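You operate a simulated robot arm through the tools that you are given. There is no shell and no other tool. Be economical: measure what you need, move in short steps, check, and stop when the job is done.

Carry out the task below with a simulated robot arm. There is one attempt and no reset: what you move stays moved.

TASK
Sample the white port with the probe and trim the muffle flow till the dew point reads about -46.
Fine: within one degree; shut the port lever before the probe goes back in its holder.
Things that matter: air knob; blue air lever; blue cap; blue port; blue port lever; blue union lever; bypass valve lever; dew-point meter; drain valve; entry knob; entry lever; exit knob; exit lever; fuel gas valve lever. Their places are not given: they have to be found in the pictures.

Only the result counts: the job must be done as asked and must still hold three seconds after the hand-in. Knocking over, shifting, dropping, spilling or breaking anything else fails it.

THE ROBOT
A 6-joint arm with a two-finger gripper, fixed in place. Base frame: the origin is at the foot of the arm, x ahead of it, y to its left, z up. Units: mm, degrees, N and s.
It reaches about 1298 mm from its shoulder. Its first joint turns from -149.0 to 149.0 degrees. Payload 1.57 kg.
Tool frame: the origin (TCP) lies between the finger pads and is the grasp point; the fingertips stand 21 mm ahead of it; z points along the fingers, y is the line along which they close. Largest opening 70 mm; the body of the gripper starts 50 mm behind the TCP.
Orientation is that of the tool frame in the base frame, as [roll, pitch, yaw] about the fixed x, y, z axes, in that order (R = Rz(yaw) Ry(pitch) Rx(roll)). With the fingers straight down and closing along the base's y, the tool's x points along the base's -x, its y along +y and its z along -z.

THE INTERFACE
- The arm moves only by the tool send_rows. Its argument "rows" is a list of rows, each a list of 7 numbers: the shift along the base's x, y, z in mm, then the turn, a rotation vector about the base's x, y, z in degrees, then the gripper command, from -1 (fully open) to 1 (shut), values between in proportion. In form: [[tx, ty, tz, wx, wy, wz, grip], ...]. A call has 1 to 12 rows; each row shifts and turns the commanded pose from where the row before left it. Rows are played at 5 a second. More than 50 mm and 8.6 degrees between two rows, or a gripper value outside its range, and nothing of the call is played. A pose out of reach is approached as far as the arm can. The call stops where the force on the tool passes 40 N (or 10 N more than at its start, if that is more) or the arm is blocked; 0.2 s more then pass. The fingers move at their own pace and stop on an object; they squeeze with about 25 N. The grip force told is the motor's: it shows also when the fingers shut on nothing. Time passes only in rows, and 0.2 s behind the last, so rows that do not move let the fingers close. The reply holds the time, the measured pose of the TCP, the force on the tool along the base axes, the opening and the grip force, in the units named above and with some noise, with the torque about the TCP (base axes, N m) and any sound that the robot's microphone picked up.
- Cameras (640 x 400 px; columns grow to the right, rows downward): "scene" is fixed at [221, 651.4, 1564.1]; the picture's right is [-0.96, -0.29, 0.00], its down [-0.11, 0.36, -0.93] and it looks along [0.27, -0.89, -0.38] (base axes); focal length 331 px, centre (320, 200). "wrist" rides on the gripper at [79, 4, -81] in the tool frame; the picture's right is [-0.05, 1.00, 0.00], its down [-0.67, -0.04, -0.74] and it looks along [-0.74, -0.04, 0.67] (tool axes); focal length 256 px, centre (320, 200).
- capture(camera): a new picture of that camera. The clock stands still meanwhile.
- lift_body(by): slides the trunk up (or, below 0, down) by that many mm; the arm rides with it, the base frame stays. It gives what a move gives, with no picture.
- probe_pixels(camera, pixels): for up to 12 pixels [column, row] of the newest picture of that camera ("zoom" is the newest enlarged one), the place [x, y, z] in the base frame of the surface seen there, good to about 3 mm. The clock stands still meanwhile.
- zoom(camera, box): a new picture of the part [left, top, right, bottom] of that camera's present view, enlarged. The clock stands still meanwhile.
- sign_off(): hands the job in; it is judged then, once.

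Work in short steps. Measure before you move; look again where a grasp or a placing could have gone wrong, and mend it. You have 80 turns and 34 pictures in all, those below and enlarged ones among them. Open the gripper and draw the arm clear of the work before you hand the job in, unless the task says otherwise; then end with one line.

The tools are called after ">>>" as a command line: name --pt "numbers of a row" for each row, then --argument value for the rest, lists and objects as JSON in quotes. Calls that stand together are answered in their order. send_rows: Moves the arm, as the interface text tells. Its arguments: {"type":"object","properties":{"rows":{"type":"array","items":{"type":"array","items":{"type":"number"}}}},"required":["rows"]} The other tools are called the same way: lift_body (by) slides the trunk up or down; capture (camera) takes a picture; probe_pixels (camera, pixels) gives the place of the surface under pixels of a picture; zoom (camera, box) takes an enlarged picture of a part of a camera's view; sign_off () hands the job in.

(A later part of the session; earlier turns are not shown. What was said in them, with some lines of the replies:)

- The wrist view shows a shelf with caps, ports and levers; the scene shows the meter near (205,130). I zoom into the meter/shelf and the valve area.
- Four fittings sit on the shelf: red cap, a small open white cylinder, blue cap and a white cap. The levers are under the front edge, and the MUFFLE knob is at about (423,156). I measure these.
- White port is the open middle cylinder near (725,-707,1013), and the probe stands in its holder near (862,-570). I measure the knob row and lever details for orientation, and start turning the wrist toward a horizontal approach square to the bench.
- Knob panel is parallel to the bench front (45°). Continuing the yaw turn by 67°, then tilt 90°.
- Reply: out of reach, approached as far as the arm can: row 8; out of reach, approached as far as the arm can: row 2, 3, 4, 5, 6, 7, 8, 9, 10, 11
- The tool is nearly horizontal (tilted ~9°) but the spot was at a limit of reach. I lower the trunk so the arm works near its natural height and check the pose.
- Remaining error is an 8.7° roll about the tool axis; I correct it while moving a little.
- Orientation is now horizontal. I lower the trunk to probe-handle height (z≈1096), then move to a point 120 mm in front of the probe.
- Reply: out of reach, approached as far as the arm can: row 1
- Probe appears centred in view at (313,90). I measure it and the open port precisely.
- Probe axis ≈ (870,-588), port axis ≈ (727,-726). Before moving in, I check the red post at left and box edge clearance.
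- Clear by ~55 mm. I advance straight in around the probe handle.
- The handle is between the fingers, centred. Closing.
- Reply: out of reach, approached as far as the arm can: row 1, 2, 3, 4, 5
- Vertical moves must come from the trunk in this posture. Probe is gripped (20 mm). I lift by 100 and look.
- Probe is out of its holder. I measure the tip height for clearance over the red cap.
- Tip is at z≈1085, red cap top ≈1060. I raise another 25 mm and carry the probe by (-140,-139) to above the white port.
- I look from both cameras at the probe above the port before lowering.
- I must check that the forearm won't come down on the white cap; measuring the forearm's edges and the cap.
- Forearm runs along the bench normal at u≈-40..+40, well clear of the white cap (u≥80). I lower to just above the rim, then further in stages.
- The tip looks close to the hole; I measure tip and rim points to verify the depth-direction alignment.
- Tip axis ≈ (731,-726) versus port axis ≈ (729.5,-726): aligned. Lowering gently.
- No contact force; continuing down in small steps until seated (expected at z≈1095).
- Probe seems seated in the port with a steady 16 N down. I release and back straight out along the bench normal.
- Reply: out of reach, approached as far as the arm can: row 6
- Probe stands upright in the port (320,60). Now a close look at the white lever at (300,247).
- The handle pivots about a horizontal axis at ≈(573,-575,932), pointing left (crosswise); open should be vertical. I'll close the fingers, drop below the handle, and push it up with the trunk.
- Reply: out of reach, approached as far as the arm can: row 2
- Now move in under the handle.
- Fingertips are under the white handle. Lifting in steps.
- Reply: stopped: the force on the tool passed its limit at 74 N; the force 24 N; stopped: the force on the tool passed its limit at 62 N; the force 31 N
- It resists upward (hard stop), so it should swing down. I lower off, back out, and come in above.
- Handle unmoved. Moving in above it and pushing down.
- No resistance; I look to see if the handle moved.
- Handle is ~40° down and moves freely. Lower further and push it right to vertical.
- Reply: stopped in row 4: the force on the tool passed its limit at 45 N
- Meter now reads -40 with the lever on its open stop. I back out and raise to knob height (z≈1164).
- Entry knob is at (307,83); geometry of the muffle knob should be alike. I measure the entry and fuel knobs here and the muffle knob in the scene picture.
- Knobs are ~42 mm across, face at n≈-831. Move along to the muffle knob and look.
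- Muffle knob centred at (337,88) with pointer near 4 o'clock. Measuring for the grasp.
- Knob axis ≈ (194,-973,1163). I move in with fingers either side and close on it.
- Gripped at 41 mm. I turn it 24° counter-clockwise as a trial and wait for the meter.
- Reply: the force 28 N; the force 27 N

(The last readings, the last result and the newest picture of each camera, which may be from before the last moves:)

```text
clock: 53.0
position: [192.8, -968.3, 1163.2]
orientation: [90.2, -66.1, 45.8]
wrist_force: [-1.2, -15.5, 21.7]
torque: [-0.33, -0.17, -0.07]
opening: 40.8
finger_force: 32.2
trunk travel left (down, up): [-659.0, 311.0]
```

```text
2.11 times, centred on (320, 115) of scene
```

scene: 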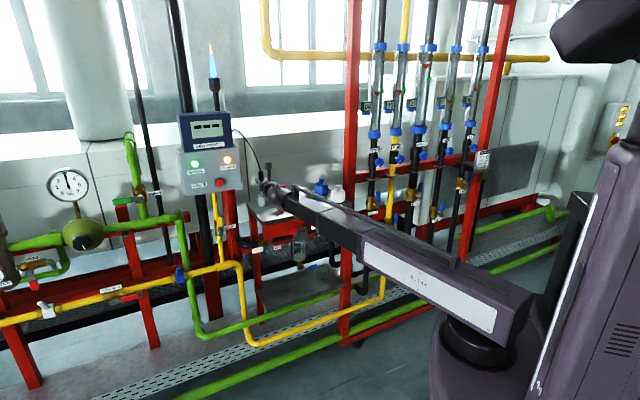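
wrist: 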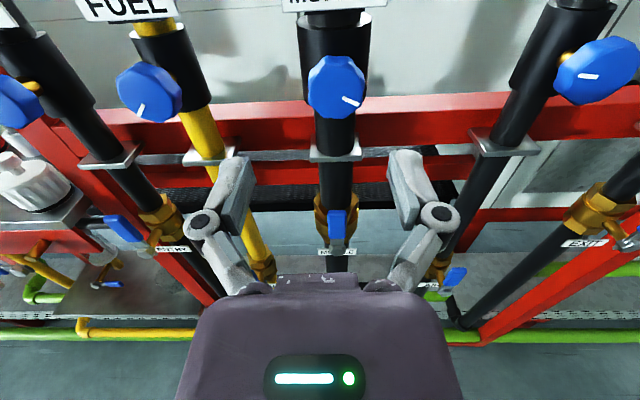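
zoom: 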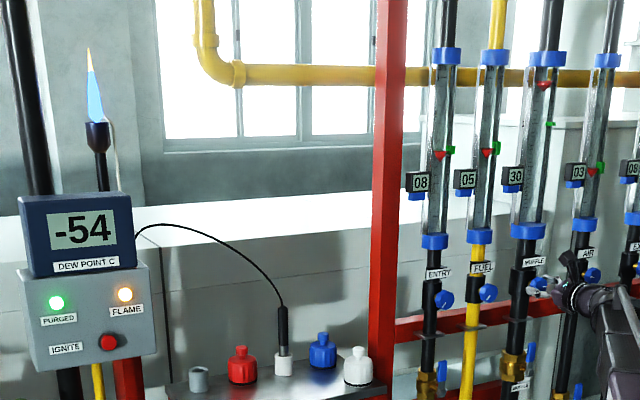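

Counter-clockwise raises flow: the meter reads -54 (24° gave -14). I turn back 13.7° and wait for it to settle.

>>> send_rows --pt "0 0 0 2.42 -2.42 0 1" --pt "0 0 0 2.42 -2.42 0 1" --pt "0 0 0 2.42 -2.42 0 1" --pt "0 0 0 2.42 -2.42 0 1" --pt "0 0 0 0 0 0 1" --pt "0 0 0 0 0 0 1" --pt "0 0 0 0 0 0 1" --pt "0 0 0 0 0 0 1" --pt "0 0 0 0 0 0 1" --pt "0 0 0 0 0 0 1" --pt "0 0 0 0 0 0 1" --pt "0 0 0 0 0 0 1"

>>> send_rows --pt "0 0 0 0 0 0 1" --pt "0 0 0 0 0 0 1" --pt "0 0 0 0 0 0 1" --pt "0 0 0 0 0 0 1" --pt "0 0 0 0 0 0 1" --pt "0 0 0 0 0 0 1" --pt "0 0 0 0 0 0 1" --pt "0 0 0 0 0 0 1" --pt "0 0 0 0 0 0 1" --pt "0 0 0 0 0 0 1" --pt "0 0 0 0 0 0 1" --pt "0 0 0 0 0 0 1"

>>> send_rows --pt "0 0 0 0 0 0 1" --pt "0 0 0 0 0 0 1" --pt "0 0 0 0 0 0 1" --pt "0 0 0 0 0 0 1" --pt "0 0 0 0 0 0 1" --pt "0 0 0 0 0 0 1" --pt "0 0 0 0 0 0 1" --pt "0 0 0 0 0 0 1" --pt "0 0 0 0 0 0 1" --pt "0 0 0 0 0 0 1" --pt "0 0 0 0 0 0 1" --pt "0 0 0 0 0 0 1"

>>> zoom --camera "scene" --box '[170, 20, 470, 210]'

```text
clock: 55.6
position: [191.7, -967.8, 1164.5]
orientation: [89.5, -79.8, 46.6]
wrist_force: [-4.8, -10.1, 13.9]
torque: [-0.21, -0.07, -0.19]
opening: 40.8
finger_force: 31.5
trunk travel left (down, up): [-659.0, 311.0]
```

```text
clock: 58.2
position: [191.9, -968.6, 1163.5]
orientation: [89.4, -79.9, 46.6]
wrist_force: [-5.1, -7.0, 9.1]
torque: [-0.12, -0.09, -0.18]
opening: 40.7
finger_force: 31.9
trunk travel left (down, up): [-659.0, 311.0]
```

```text
clock: 60.9
position: [192.9, -969.1, 1163.6]
orientation: [89.3, -79.8, 46.5]
wrist_force: [-7.3, -3.5, 6.5]
torque: [-0.09, 0.0, -0.13]
opening: 40.6
finger_force: 32.3
trunk travel left (down, up): [-659.0, 311.0]
```

```text
2.11 times, centred on (320, 115) of scene
```

zoom: 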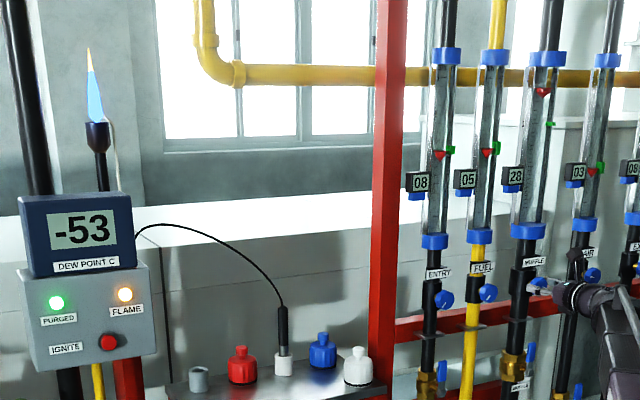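

The early -40 wasn't settled: now flow reads 28 and dew point -53, so less flow is needed (the green mark lies well below the float). I turn clockwise 60° and wait longer.

>>> send_rows --pt "0 0 0 3.535 -3.535 0 1" --pt "0 0 0 3.535 -3.535 0 1" --pt "0 0 0 3.535 -3.535 0 1" --pt "0 0 0 3.535 -3.535 0 1" --pt "0 0 0 3.535 -3.535 0 1" --pt "0 0 0 3.535 -3.535 0 1" --pt "0 0 0 3.535 -3.535 0 1" --pt "0 0 0 3.535 -3.535 0 1" --pt "0 0 0 3.535 -3.535 0 1" --pt "0 0 0 3.535 -3.535 0 1" --pt "0 0 0 3.535 -3.535 0 1" --pt "0 0 0 3.535 -3.535 0 1"

>>> send_rows --pt "0 0 0 0 0 0 1" --pt "0 0 0 0 0 0 1" --pt "0 0 0 0 0 0 1" --pt "0 0 0 0 0 0 1" --pt "0 0 0 0 0 0 1" --pt "0 0 0 0 0 0 1" --pt "0 0 0 0 0 0 1" --pt "0 0 0 0 0 0 1" --pt "0 0 0 0 0 0 1" --pt "0 0 0 0 0 0 1" --pt "0 0 0 0 0 0 1" --pt "0 0 0 0 0 0 1"

>>> send_rows --pt "0 0 0 0 0 0 1" --pt "0 0 0 0 0 0 1" --pt "0 0 0 0 0 0 1" --pt "0 0 0 0 0 0 1" --pt "0 0 0 0 0 0 1" --pt "0 0 0 0 0 0 1" --pt "0 0 0 0 0 0 1" --pt "0 0 0 0 0 0 1" --pt "0 0 0 0 0 0 1" --pt "0 0 0 0 0 0 1" --pt "0 0 0 0 0 0 1" --pt "0 0 0 0 0 0 1"

>>> send_rows --pt "0 0 0 0 0 0 1" --pt "0 0 0 0 0 0 1" --pt "0 0 0 0 0 0 1" --pt "0 0 0 0 0 0 1" --pt "0 0 0 0 0 0 1" --pt "0 0 0 0 0 0 1" --pt "0 0 0 0 0 0 1" --pt "0 0 0 0 0 0 1" --pt "0 0 0 0 0 0 1" --pt "0 0 0 0 0 0 1" --pt "0 0 0 0 0 0 1" --pt "0 0 0 0 0 0 1"

>>> send_rows --pt "0 0 0 0 0 0 1" --pt "0 0 0 0 0 0 1" --pt "0 0 0 0 0 0 1" --pt "0 0 0 0 0 0 1" --pt "0 0 0 0 0 0 1" --pt "0 0 0 0 0 0 1" --pt "0 0 0 0 0 0 1" --pt "0 0 0 0 0 0 1" --pt "0 0 0 0 0 0 1" --pt "0 0 0 0 0 0 1" --pt "0 0 0 0 0 0 1" --pt "0 0 0 0 0 0 1"

```text
clock: 63.3
position: [189.1, -971.8, 1164.1]
orientation: [-89.7, -46.3, -135.1]
wrist_force: [-9.2, 0.2, -18.6]
torque: [0.49, 0.59, -0.45]
opening: 41.2
finger_force: 31.5
trunk travel left (down, up): [-659.0, 311.0]
stopped in row 12: the force on the tool passed its limit at 41 N (the readings are from after the stop); the commanded pose is now the measured one
```

```text
clock: 65.9
position: [190.3, -972.3, 1162.8]
orientation: [-89.4, -46.2, -135.0]
wrist_force: [-22.5, 0.0, -25.0]
torque: [0.26, 0.49, -0.25]
opening: 41.1
finger_force: 32.0
trunk travel left (down, up): [-659.0, 311.0]
```

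```text
clock: 68.5
position: [191.2, -973.5, 1163.3]
orientation: [-89.4, -46.1, -135.1]
wrist_force: [-22.9, -0.5, -25.0]
torque: [0.29, 0.49, -0.19]
opening: 40.8
finger_force: 32.3
trunk travel left (down, up): [-659.0, 311.0]
```

```text
clock: 71.1
position: [189.4, -971.6, 1163.5]
orientation: [-89.5, -46.1, -135.1]
wrist_force: [-22.6, -1.5, -24.5]
torque: [0.22, 0.37, -0.27]
opening: 40.9
finger_force: 31.9
trunk travel left (down, up): [-659.0, 311.0]
```

```text
clock: 73.7
position: [190.4, -972.0, 1162.8]
orientation: [-89.3, -46.1, -135.1]
wrist_force: [-22.1, -2.8, -22.2]
torque: [0.29, 0.4, -0.21]
opening: 41.0
finger_force: 32.1
trunk travel left (down, up): [-659.0, 311.0]
```

Roll stopped at +44° (54° turned). Reading meter and flow.

>>> zoom --camera "scene" --box '[170, 20, 470, 210]'

```text
2.11 times, centred on (320, 115) of scene
```

zoom: 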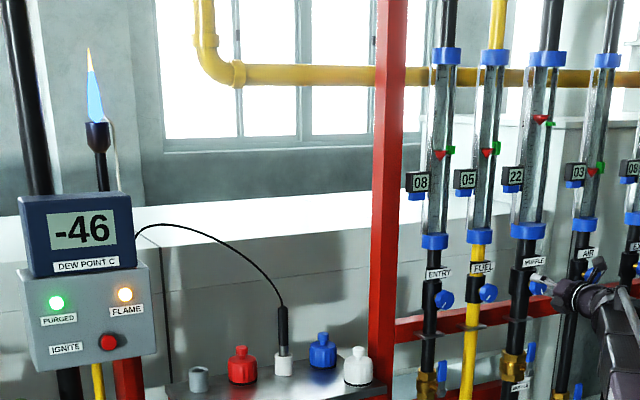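

Reads -46 at flow 22. I release the knob, back out, and undo the wrist roll; I'll recheck the settled reading before shutting the lever.

>>> send_rows --pt "0 0 0 0 0 0 0.0" --pt "0 0 0 0 0 0 -0.6" --pt "0 0 0 0 0 0 -0.6" --pt "-11 11 0 0 0 0 -0.6" --pt "-25 25 0 0 0 0 -0.6" --pt "-25 25 0 0 0 0 -0.6" --pt "0 0 0 0 0 0 -0.6"

>>> send_rows --pt "0 0 0 -5.18 5.18 0 -0.6" --pt "0 0 0 -5.18 5.18 0 -0.6" --pt "0 0 0 -5.18 5.18 0 0" --pt "0 0 0 -5.18 5.18 0 0.5" --pt "0 0 0 -5.18 5.18 0 1" --pt "0 0 0 -5.18 5.18 0 1" --pt "0 0 0 0 0 0 1"

```text
clock: 75.3
position: [130.9, -909.2, 1165.5]
orientation: [-89.3, -46.2, -135.0]
wrist_force: [0.3, 0.3, 0.4]
torque: [0.01, -0.02, 0.02]
opening: 55.9
finger_force: 0.1
trunk travel left (down, up): [-659.0, 311.0]
```

```text
clock: 76.9
position: [132.2, -909.4, 1164.6]
orientation: [57.6, -89.7, 78.1]
wrist_force: [0.2, 0.2, -0.2]
torque: [0.0, 0.0, 0.0]
opening: 0.2
finger_force: 24.9
trunk travel left (down, up): [-659.0, 311.0]
```

Knob released. I travel back to the lever, stopping at u≈+32 (right of the now-vertical handle), and lower to z≈890.

>>> send_rows --pt "33.2 33.2 0 0 0 0 1" --pt "33.2 33.2 0 0 0 0 1" --pt "33.2 33.2 0 0 0 0 1" --pt "33.2 33.2 0 0 0 0 1" --pt "33.2 33.2 0 0 0 0 1" --pt "33.2 33.2 0 0 0 0 1" --pt "33.2 33.2 0 0 0 0 1" --pt "33.2 33.2 0 0 0 0 1" --pt "33.2 33.2 0 0 0 0 1" --pt "33.2 33.2 0 0 0 0 1" --pt "33.2 33.2 0 0 0 0 1" --pt "0 0 0 0 0 0 1"

>>> lift_body --by -275

>>> zoom --camera "scene" --box '[170, 100, 350, 250]'

```text
clock: 79.5
position: [494.7, -543.2, 1164.3]
orientation: [41.9, -89.8, 93.8]
wrist_force: [-0.5, 0.5, -0.1]
torque: [-0.02, 0.01, 0.0]
opening: 0.1
finger_force: 25.0
trunk travel left (down, up): [-659.0, 311.0]
```

```text
clock: 82.2
position: [496.3, -543.9, 889.3]
orientation: [45.5, -89.8, 90.1]
wrist_force: [-0.3, 0.0, -0.4]
torque: [0.0, -0.01, -0.02]
opening: 0.0
finger_force: 24.7
trunk travel left (down, up): [-384.0, 586.0]
```

```text
2.67 times, centred on (260, 175) of scene
```

zoom: 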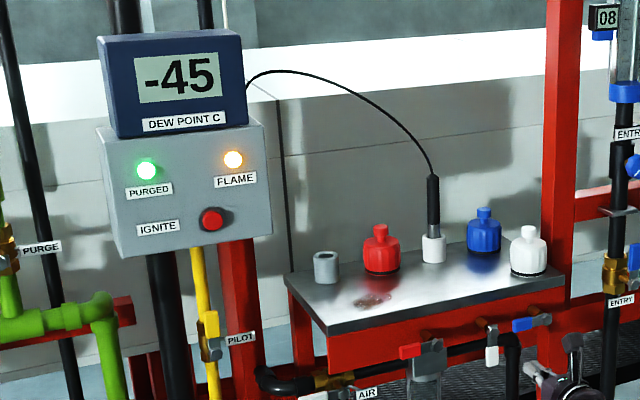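

Settled reading is -45, on the edge of tolerance. I go back to trim the knob about 6–7° counter-clockwise.

>>> lift_body --by 275

>>> send_rows --pt "-33.2 -33.2 0 0 0 0 1" --pt "-33.2 -33.2 0 0 0 0 1" --pt "-33.2 -33.2 0 0 0 0 1" --pt "-33.2 -33.2 0 0 0 0 1" --pt "-33.2 -33.2 0 0 0 0 1" --pt "-33.2 -33.2 0 0 0 0 1" --pt "-33.2 -33.2 0 0 0 0 0" --pt "-33.2 -33.2 0 0 0 0 -0.8" --pt "-33.2 -33.2 0 0 0 0 -0.8" --pt "-33.2 -33.2 0 0 0 0 -0.8" --pt "-33.2 -33.2 0 0 0 0 -0.8" --pt "0 0 0 0 0 0 -0.8"

```text
clock: 85.0
position: [494.3, -543.4, 1164.3]
orientation: [45.6, -89.8, 90.0]
wrist_force: [-0.4, -0.2, -0.2]
torque: [0.0, -0.02, -0.01]
opening: 0.2
finger_force: 24.7
trunk travel left (down, up): [-659.0, 311.0]
```

```text
clock: 87.6
position: [129.9, -907.4, 1164.1]
orientation: [53.8, -89.8, 81.9]
wrist_force: [0.1, -0.2, 0.1]
torque: [0.0, 0.0, -0.01]
opening: 63.0
finger_force: 0.0
trunk travel left (down, up): [-659.0, 311.0]
```

Move in and re-grip the knob.

>>> send_rows --pt "21 -21.3 0 0 0 0 -0.8" --pt "21 -21 0 0 0 0 -0.8" --pt "12 -12 0 0 0 0 -0.8" --pt "7.7 -9 0 0 0 0 -0.8" --pt "0 0 0 0 0 0 -0.8" --pt "0 0 0 0 0 0 0" --pt "0 0 0 0 0 0 1" --pt "0 0 0 0 0 0 1" --pt "0 0 0 0 0 0 1"

>>> send_rows --pt "0 0 0 -1.65 1.65 0 1" --pt "0 0 0 -1.65 1.65 0 1" --pt "0 0 0 -1.65 1.65 0 1" --pt "0 0 0 0 0 0 1" --pt "0 0 0 0 0 0 1"

```text
clock: 89.6
position: [191.4, -970.3, 1164.6]
orientation: [66.4, -89.7, 69.4]
wrist_force: [3.1, 12.8, -6.8]
torque: [0.0, -0.04, 0.24]
opening: 40.8
finger_force: 31.7
trunk travel left (down, up): [-659.0, 311.0]
```

```text
clock: 90.8
position: [192.7, -970.0, 1165.5]
orientation: [89.0, -82.6, 46.8]
wrist_force: [1.5, 28.9, -20.0]
torque: [0.42, 0.28, 0.5]
opening: 40.5
finger_force: 32.0
trunk travel left (down, up): [-659.0, 311.0]
```

Trimmed ~7°. Release, back out, unroll, and return to the lever position, letting the meter settle.

>>> send_rows --pt "0 0 0 0 0 0 0.0" --pt "0 0 0 0 0 0 -0.8" --pt "0 0 0 0 0 0 -0.8" --pt "-11 11 0 0 0 0 -0.8" --pt "-25 25 0 0 0 0 -0.8" --pt "-25 25 0 0 0 0 -0.8" --pt "0 0 0 2.5 -2.5 0 -0.6" --pt "0 0 0 2.5 -2.5 0 1" --pt "0 0 0 0 0 0 1" --pt "0 0 0 0 0 0 1"

>>> send_rows --pt "33.2 33.2 0 0 0 0 1" --pt "33.2 33.2 0 0 0 0 1" --pt "33.2 33.2 0 0 0 0 1" --pt "33.2 33.2 0 0 0 0 1" --pt "33.2 33.2 0 0 0 0 1" --pt "33.2 33.2 0 0 0 0 1" --pt "33.2 33.2 0 0 0 0 1" --pt "33.2 33.2 0 0 0 0 1" --pt "33.2 33.2 0 0 0 0 1" --pt "33.2 33.2 0 0 0 0 1" --pt "33.2 33.2 0 0 0 0 1" --pt "0 0 0 0 0 0 1"

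>>> lift_body --by -275

>>> send_rows --pt "0 0 0 0 0 0 1" --pt "0 0 0 0 0 0 1" --pt "0 0 0 0 0 0 1" --pt "0 0 0 0 0 0 1" --pt "0 0 0 0 0 0 1" --pt "0 0 0 0 0 0 1" --pt "0 0 0 0 0 0 1" --pt "0 0 0 0 0 0 1" --pt "0 0 0 0 0 0 1" --pt "0 0 0 0 0 0 1" --pt "0 0 0 0 0 0 1" --pt "0 0 0 0 0 0 1"

>>> send_rows --pt "0 0 0 0 0 0 1" --pt "0 0 0 0 0 0 1" --pt "0 0 0 0 0 0 1" --pt "0 0 0 0 0 0 1" --pt "0 0 0 0 0 0 1" --pt "0 0 0 0 0 0 1" --pt "0 0 0 0 0 0 1" --pt "0 0 0 0 0 0 1" --pt "0 0 0 0 0 0 1" --pt "0 0 0 0 0 0 1" --pt "0 0 0 0 0 0 1" --pt "0 0 0 0 0 0 1"

>>> zoom --camera "scene" --box '[170, 20, 470, 260]'

```text
clock: 93.0
position: [129.0, -911.7, 1163.4]
orientation: [25.2, -89.9, 110.5]
wrist_force: [-0.3, -0.6, 0.3]
torque: [-0.04, 0.02, -0.01]
opening: 0.0
finger_force: 24.9
trunk travel left (down, up): [-659.0, 311.0]
```

```text
clock: 95.6
position: [495.5, -545.2, 1164.7]
orientation: [19.2, -89.6, 116.3]
wrist_force: [0.0, -0.8, -1.4]
torque: [-0.04, -0.02, -0.01]
opening: 0.3
finger_force: 25.0
trunk travel left (down, up): [-659.0, 311.0]
```

```text
clock: 98.4
position: [495.1, -545.5, 890.9]
orientation: [17.4, -89.7, 118.3]
wrist_force: [0.1, -0.2, 0.2]
torque: [0.01, -0.01, 0.0]
opening: 0.1
finger_force: 24.7
trunk travel left (down, up): [-384.0, 586.0]
```

```text
clock: 101.0
position: [496.1, -546.2, 889.7]
orientation: [17.1, -89.7, 118.4]
wrist_force: [-0.8, 0.3, -0.2]
torque: [0.01, -0.01, -0.01]
opening: 0.0
finger_force: 25.1
trunk travel left (down, up): [-384.0, 586.0]
```

```text
clock: 103.6
position: [495.2, -545.9, 889.5]
orientation: [17.7, -89.6, 118.0]
wrist_force: [-0.1, 0.6, -0.1]
torque: [-0.02, 0.01, 0.0]
opening: 0.0
finger_force: 24.8
trunk travel left (down, up): [-384.0, 586.0]
```

```text
1.67 times, centred on (320, 140) of scene
```

zoom: 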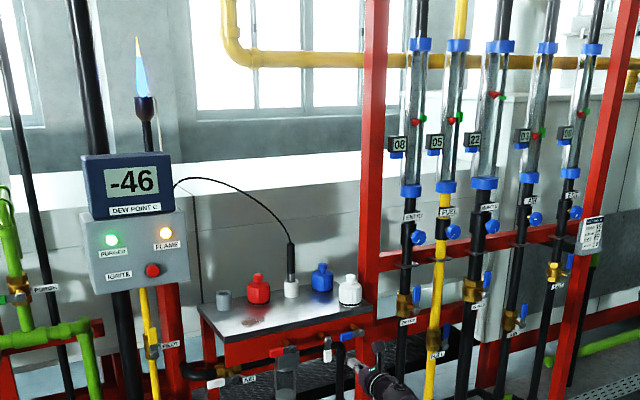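

Settled at -46. Now shut the white lever: go in to the right of the handle and push it left, then up to its stop.

>>> send_rows --pt "16.5 -16.5 0 0 0 0 1" --pt "16.5 -16.5 0 0 0 0 1" --pt "16.5 -16.5 0 0 0 0 1" --pt "0 0 0 0 0 0 1"

>>> send_rows --pt "6 6 0 0 0 0 1" --pt "6 6 0 0 0 0 1" --pt "6 6 0 0 0 0 1" --pt "6 6 0 0 0 0 1" --pt "6 6 0 0 0 0 1" --pt "6 6 0 0 0 0 1" --pt "6 6 0 0 0 0 1" --pt "3 3 0 0 0 0 1" --pt "0 0 0 0 0 0 1"

```text
clock: 104.6
position: [544.7, -594.5, 889.5]
orientation: [21.1, -89.7, 114.5]
wrist_force: [0.5, 0.1, 0.0]
torque: [0.0, 0.0, 0.0]
opening: 0.1
finger_force: 24.9
trunk travel left (down, up): [-384.0, 586.0]
```

```text
clock: 106.6
position: [590.7, -549.1, 889.0]
orientation: [16.4, -89.7, 119.3]
wrist_force: [0.9, -4.3, -0.5]
torque: [0.02, -0.01, -0.05]
opening: 0.1
finger_force: 24.9
trunk travel left (down, up): [-384.0, 586.0]
```

Handle followed with light force. Now lift under it toward the closed stop.

>>> lift_body --by 9

>>> send_rows --pt "4 4 0 0 0 0 1" --pt "4 4 0 0 0 0 1" --pt "0 0 0 0 0 0 1"

>>> lift_body --by 10

>>> lift_body --by 8

```text
clock: 107.2
position: [588.3, -549.4, 898.6]
orientation: [14.6, -89.7, 120.9]
wrist_force: [0.8, 1.7, 0.2]
torque: [0.01, -0.05, -0.02]
opening: 0.0
finger_force: 25.5
trunk travel left (down, up): [-393.0, 577.0]
```

```text
clock: 108.0
position: [598.1, -542.8, 898.7]
orientation: [21.6, -89.7, 114.3]
wrist_force: [2.2, -5.1, 1.0]
torque: [0.05, -0.03, -0.07]
opening: 0.1
finger_force: 25.2
trunk travel left (down, up): [-393.0, 577.0]
```

```text
clock: 108.6
position: [597.3, -541.2, 907.9]
orientation: [19.8, -89.7, 115.9]
wrist_force: [-0.5, 0.6, 0.1]
torque: [0.0, 0.01, 0.03]
opening: 0.0
finger_force: 24.7
trunk travel left (down, up): [-403.0, 567.0]
```

```text
clock: 109.0
position: [598.1, -541.3, 911.8]
orientation: [120.7, -89.9, 14.8]
wrist_force: [4.3, 0.3, -19.8]
torque: [0.2, 0.08, -0.1]
opening: 5.9
finger_force: 28.6
trunk travel left (down, up): [-408.0, 562.0]
stopped: the force on the tool passed its limit at 55 N (the readings are from after the stop); the commanded pose is now the measured one
```

Handle is back at the same closed stop (z 911.8). I back off, raise to probe height and open the fingers.

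>>> lift_body --by -13

>>> send_rows --pt "-14 14 0 0 0 0 1" --pt "-15 15 0 0 0 0 1" --pt "-15 15 0 0 0 0 1" --pt "0 0 0 0 0 0 1"

>>> lift_body --by 202

>>> send_rows --pt "-9 -9 0 0 0 0 0" --pt "-9 -9 0 0 0 0 -1" --pt "-9 -9 0 0 0 0 -1" --pt "0 0 0 0 0 0 -1"

```text
clock: 109.7
position: [595.3, -539.7, 900.5]
orientation: [29.5, -89.8, 105.7]
wrist_force: [-0.5, -0.4, -0.5]
torque: [0.03, 0.0, -0.01]
opening: 0.1
finger_force: 28.3
trunk travel left (down, up): [-395.0, 575.0]
```

```text
clock: 110.7
position: [552.1, -497.7, 901.2]
orientation: [16.4, -89.7, 119.1]
wrist_force: [0.8, 1.0, -0.2]
torque: [0.02, 0.02, -0.02]
opening: 0.0
finger_force: 29.1
trunk travel left (down, up): [-395.0, 575.0]
```

```text
clock: 112.8
position: [552.0, -496.6, 1102.5]
orientation: [19.5, -89.8, 116.1]
wrist_force: [-0.1, -0.2, -0.3]
torque: [0.0, 0.0, 0.0]
opening: 0.0
finger_force: 28.6
trunk travel left (down, up): [-597.0, 373.0]
```

```text
clock: 113.8
position: [524.4, -522.5, 1101.8]
orientation: [18.3, -89.8, 117.2]
wrist_force: [0.1, -0.5, -0.2]
torque: [0.02, -0.01, -0.01]
opening: 69.9
finger_force: 0.0
trunk travel left (down, up): [-597.0, 373.0]
```

Advance to the probe with fingers open, then grip.

>>> send_rows --pt "32 -32.3 0 0 0 0 -1" --pt "32 -32.3 0 0 0 0 -1" --pt "32 -32.3 0 0 0 0 -1" --pt "32 -32.3 0 0 0 0 -1" --pt "30 -30.3 0 0 0 0 -1" --pt "22 -22 0 0 0 0 -1" --pt "15 -15 0 0 0 0 -1" --pt "8.3 -8.5 0 0 0 0 -1" --pt "0 0 0 0 0 0 -1"

>>> send_rows --pt "0 0 0 0 0 0 0.0" --pt "0 0 0 0 0 0 0.5" --pt "0 0 0 0 0 0 1" --pt "0 0 0 0 0 0 1" --pt "0 0 0 0 0 0 1"

```text
clock: 115.8
position: [728.8, -727.4, 1103.7]
orientation: [21.5, -89.8, 114.0]
wrist_force: [-0.4, 0.0, -0.5]
torque: [0.0, 0.0, -0.01]
opening: 70.3
finger_force: 0.1
trunk travel left (down, up): [-597.0, 373.0]
```

```text
clock: 117.0
position: [727.9, -727.1, 1102.5]
orientation: [21.6, -89.6, 114.0]
wrist_force: [-0.5, 0.3, 1.6]
torque: [-0.07, 0.06, -0.01]
opening: 19.8
finger_force: 24.5
trunk travel left (down, up): [-597.0, 373.0]
```

Gripped. Lift out 120 mm and carry back above the holder.

>>> lift_body --by 120

>>> send_rows --pt "28 27.8 0 0 0 0 1" --pt "28 27.8 0 0 0 0 1" --pt "28 27.8 0 0 0 0 1" --pt "28 27.8 0 0 0 0 1" --pt "28 27.8 0 0 0 0 1" --pt "0 0 0 0 0 0 1" --pt "0 0 0 0 0 0 1"

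```text
clock: 118.5
position: [728.2, -727.1, 1222.1]
orientation: [24.3, -89.8, 111.1]
wrist_force: [0.2, 0.4, -1.2]
torque: [-0.02, 0.04, 0.02]
opening: 19.5
finger_force: 24.9
trunk travel left (down, up): [-717.0, 253.0]
```

```text
clock: 120.1
position: [867.4, -590.5, 1221.1]
orientation: [22.2, -89.7, 113.3]
wrist_force: [-0.5, -0.4, -1.1]
torque: [0.04, 0.01, 0.0]
opening: 19.8
finger_force: 24.8
trunk travel left (down, up): [-717.0, 253.0]
```

Lower to just above the rim and use the last picture to check alignment.

>>> lift_body --by -76

>>> zoom --camera "scene" --box '[235, 150, 335, 240]'

```text
clock: 121.3
position: [866.9, -592.0, 1146.3]
orientation: [21.8, -89.8, 113.7]
wrist_force: [1.2, 0.0, -0.4]
torque: [-0.03, 0.0, 0.0]
opening: 19.8
finger_force: 24.8
trunk travel left (down, up): [-641.0, 329.0]
```

```text
4.44 times, centred on (285, 195) of scene
```

zoom: 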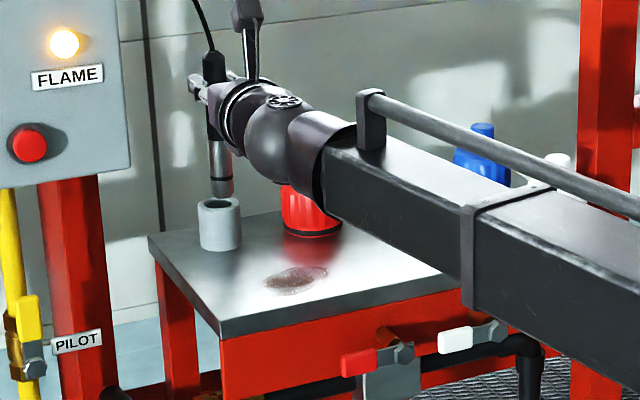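

White lever is horizontal (shut). I measure tip and holder rim.

>>> probe_pixels --camera "zoom" --pixels '[[222, 185], [222, 192], [214, 185], [230, 185], [222, 165], [201, 205], [238, 205], [220, 212], [220, 235], [203, 203], [222, 176], [220, 228]]'

```text
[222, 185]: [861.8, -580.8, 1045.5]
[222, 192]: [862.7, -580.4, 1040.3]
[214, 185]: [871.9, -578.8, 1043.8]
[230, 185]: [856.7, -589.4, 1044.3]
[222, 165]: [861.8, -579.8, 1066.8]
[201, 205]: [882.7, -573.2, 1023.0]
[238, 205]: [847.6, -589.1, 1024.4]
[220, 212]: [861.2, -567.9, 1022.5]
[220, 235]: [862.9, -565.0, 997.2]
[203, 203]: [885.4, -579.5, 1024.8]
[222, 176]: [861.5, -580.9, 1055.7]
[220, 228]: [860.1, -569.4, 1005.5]
```

Tip is about (−2.5,−3) mm off from its original holder position by all measures. I correct that and lower gently.

>>> send_rows --pt "1.2 1.5 0 0 0 0 1" --pt "1.3 1.5 0 0 0 0 1" --pt "0 0 0 0 0 0 1"

>>> lift_body --by -18

>>> lift_body --by -10

```text
clock: 122.1
position: [867.4, -587.1, 1146.9]
orientation: [22.5, -89.8, 113.1]
wrist_force: [0.0, -0.1, 0.1]
torque: [0.02, 0.03, 0.02]
opening: 19.8
finger_force: 24.6
trunk travel left (down, up): [-641.0, 329.0]
```

```text
clock: 122.7
position: [868.2, -589.4, 1129.2]
orientation: [21.7, -89.8, 113.9]
wrist_force: [0.6, 0.6, -0.7]
torque: [-0.01, -0.01, 0.03]
opening: 19.9
finger_force: 25.3
trunk travel left (down, up): [-623.0, 347.0]
```

```text
clock: 123.3
position: [869.4, -589.0, 1117.3]
orientation: [23.0, -89.8, 112.3]
wrist_force: [-0.3, 0.4, -0.8]
torque: [0.02, 0.0, 0.04]
opening: 19.6
finger_force: 25.2
trunk travel left (down, up): [-613.0, 357.0]
```

No contact force, tip is inside the holder. Continue until it rests.

>>> lift_body --by -10

>>> lift_body --by -6

>>> lift_body --by -4

```text
clock: 123.9
position: [868.4, -588.6, 1108.1]
orientation: [21.8, -89.8, 113.6]
wrist_force: [0.0, 0.7, -0.6]
torque: [0.0, 0.0, 0.02]
opening: 19.9
finger_force: 25.1
trunk travel left (down, up): [-603.0, 367.0]
```

```text
clock: 124.4
position: [867.3, -588.6, 1103.5]
orientation: [21.3, -89.8, 114.3]
wrist_force: [-0.1, 1.3, 1.2]
torque: [0.08, 0.08, -0.03]
opening: 19.7
finger_force: 25.5
trunk travel left (down, up): [-597.0, 373.0]
```

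```text
clock: 125.0
position: [867.3, -586.6, 1101.4]
orientation: [12.4, -89.7, 123.1]
wrist_force: [0.5, 1.2, 19.6]
torque: [0.06, -0.06, 0.0]
opening: 20.1
finger_force: 25.0
trunk travel left (down, up): [-593.0, 377.0]
```

It rests on the bottom at the same height it was gripped in the port. Release and back straight out.

>>> send_rows --pt "0 0 0 0 0 0 0.5" --pt "0 0 0 0 0 0 -0.3" --pt "0 0 0 0 0 0 -1" --pt "0 0 0 0 0 0 -1"

>>> send_rows --pt "-8 8 0 0 0 0 -1" --pt "-20 20 0 0 0 0 -1" --pt "-30 30 0 0 0 0 -1" --pt "-30 30 0 0 0 0 -1" --pt "-30 30 0 0 0 0 -1" --pt "-30 30 0 0 0 0 -1" --pt "0 0 0 0 0 0 -1"

```text
clock: 126.0
position: [868.7, -587.7, 1098.1]
orientation: [21.5, -89.9, 114.0]
wrist_force: [0.2, 0.2, 0.2]
torque: [0.0, -0.03, -0.01]
opening: 69.9
finger_force: 0.1
trunk travel left (down, up): [-593.0, 377.0]
```

```text
clock: 127.5
position: [722.0, -439.2, 1099.6]
orientation: [15.0, -89.8, 120.4]
wrist_force: [-0.8, 0.0, 0.1]
torque: [0.01, 0.05, 0.01]
opening: 69.9
finger_force: 0.1
trunk travel left (down, up): [-593.0, 377.0]
```

The arm is clear with the gripper open, the lever is shut and the probe is in its holder. Handing in.

>>> sign_off

```text
The job is handed in.
```

I sampled the white port and trimmed the muffle flow until the dew point settled at -46. I then shut the white port lever and put the probe back in its holder. I had no pictures left to check the probe after letting go; it went in with no side force and came to rest at the bottom. The gripper is open and the arm is clear of the bench.
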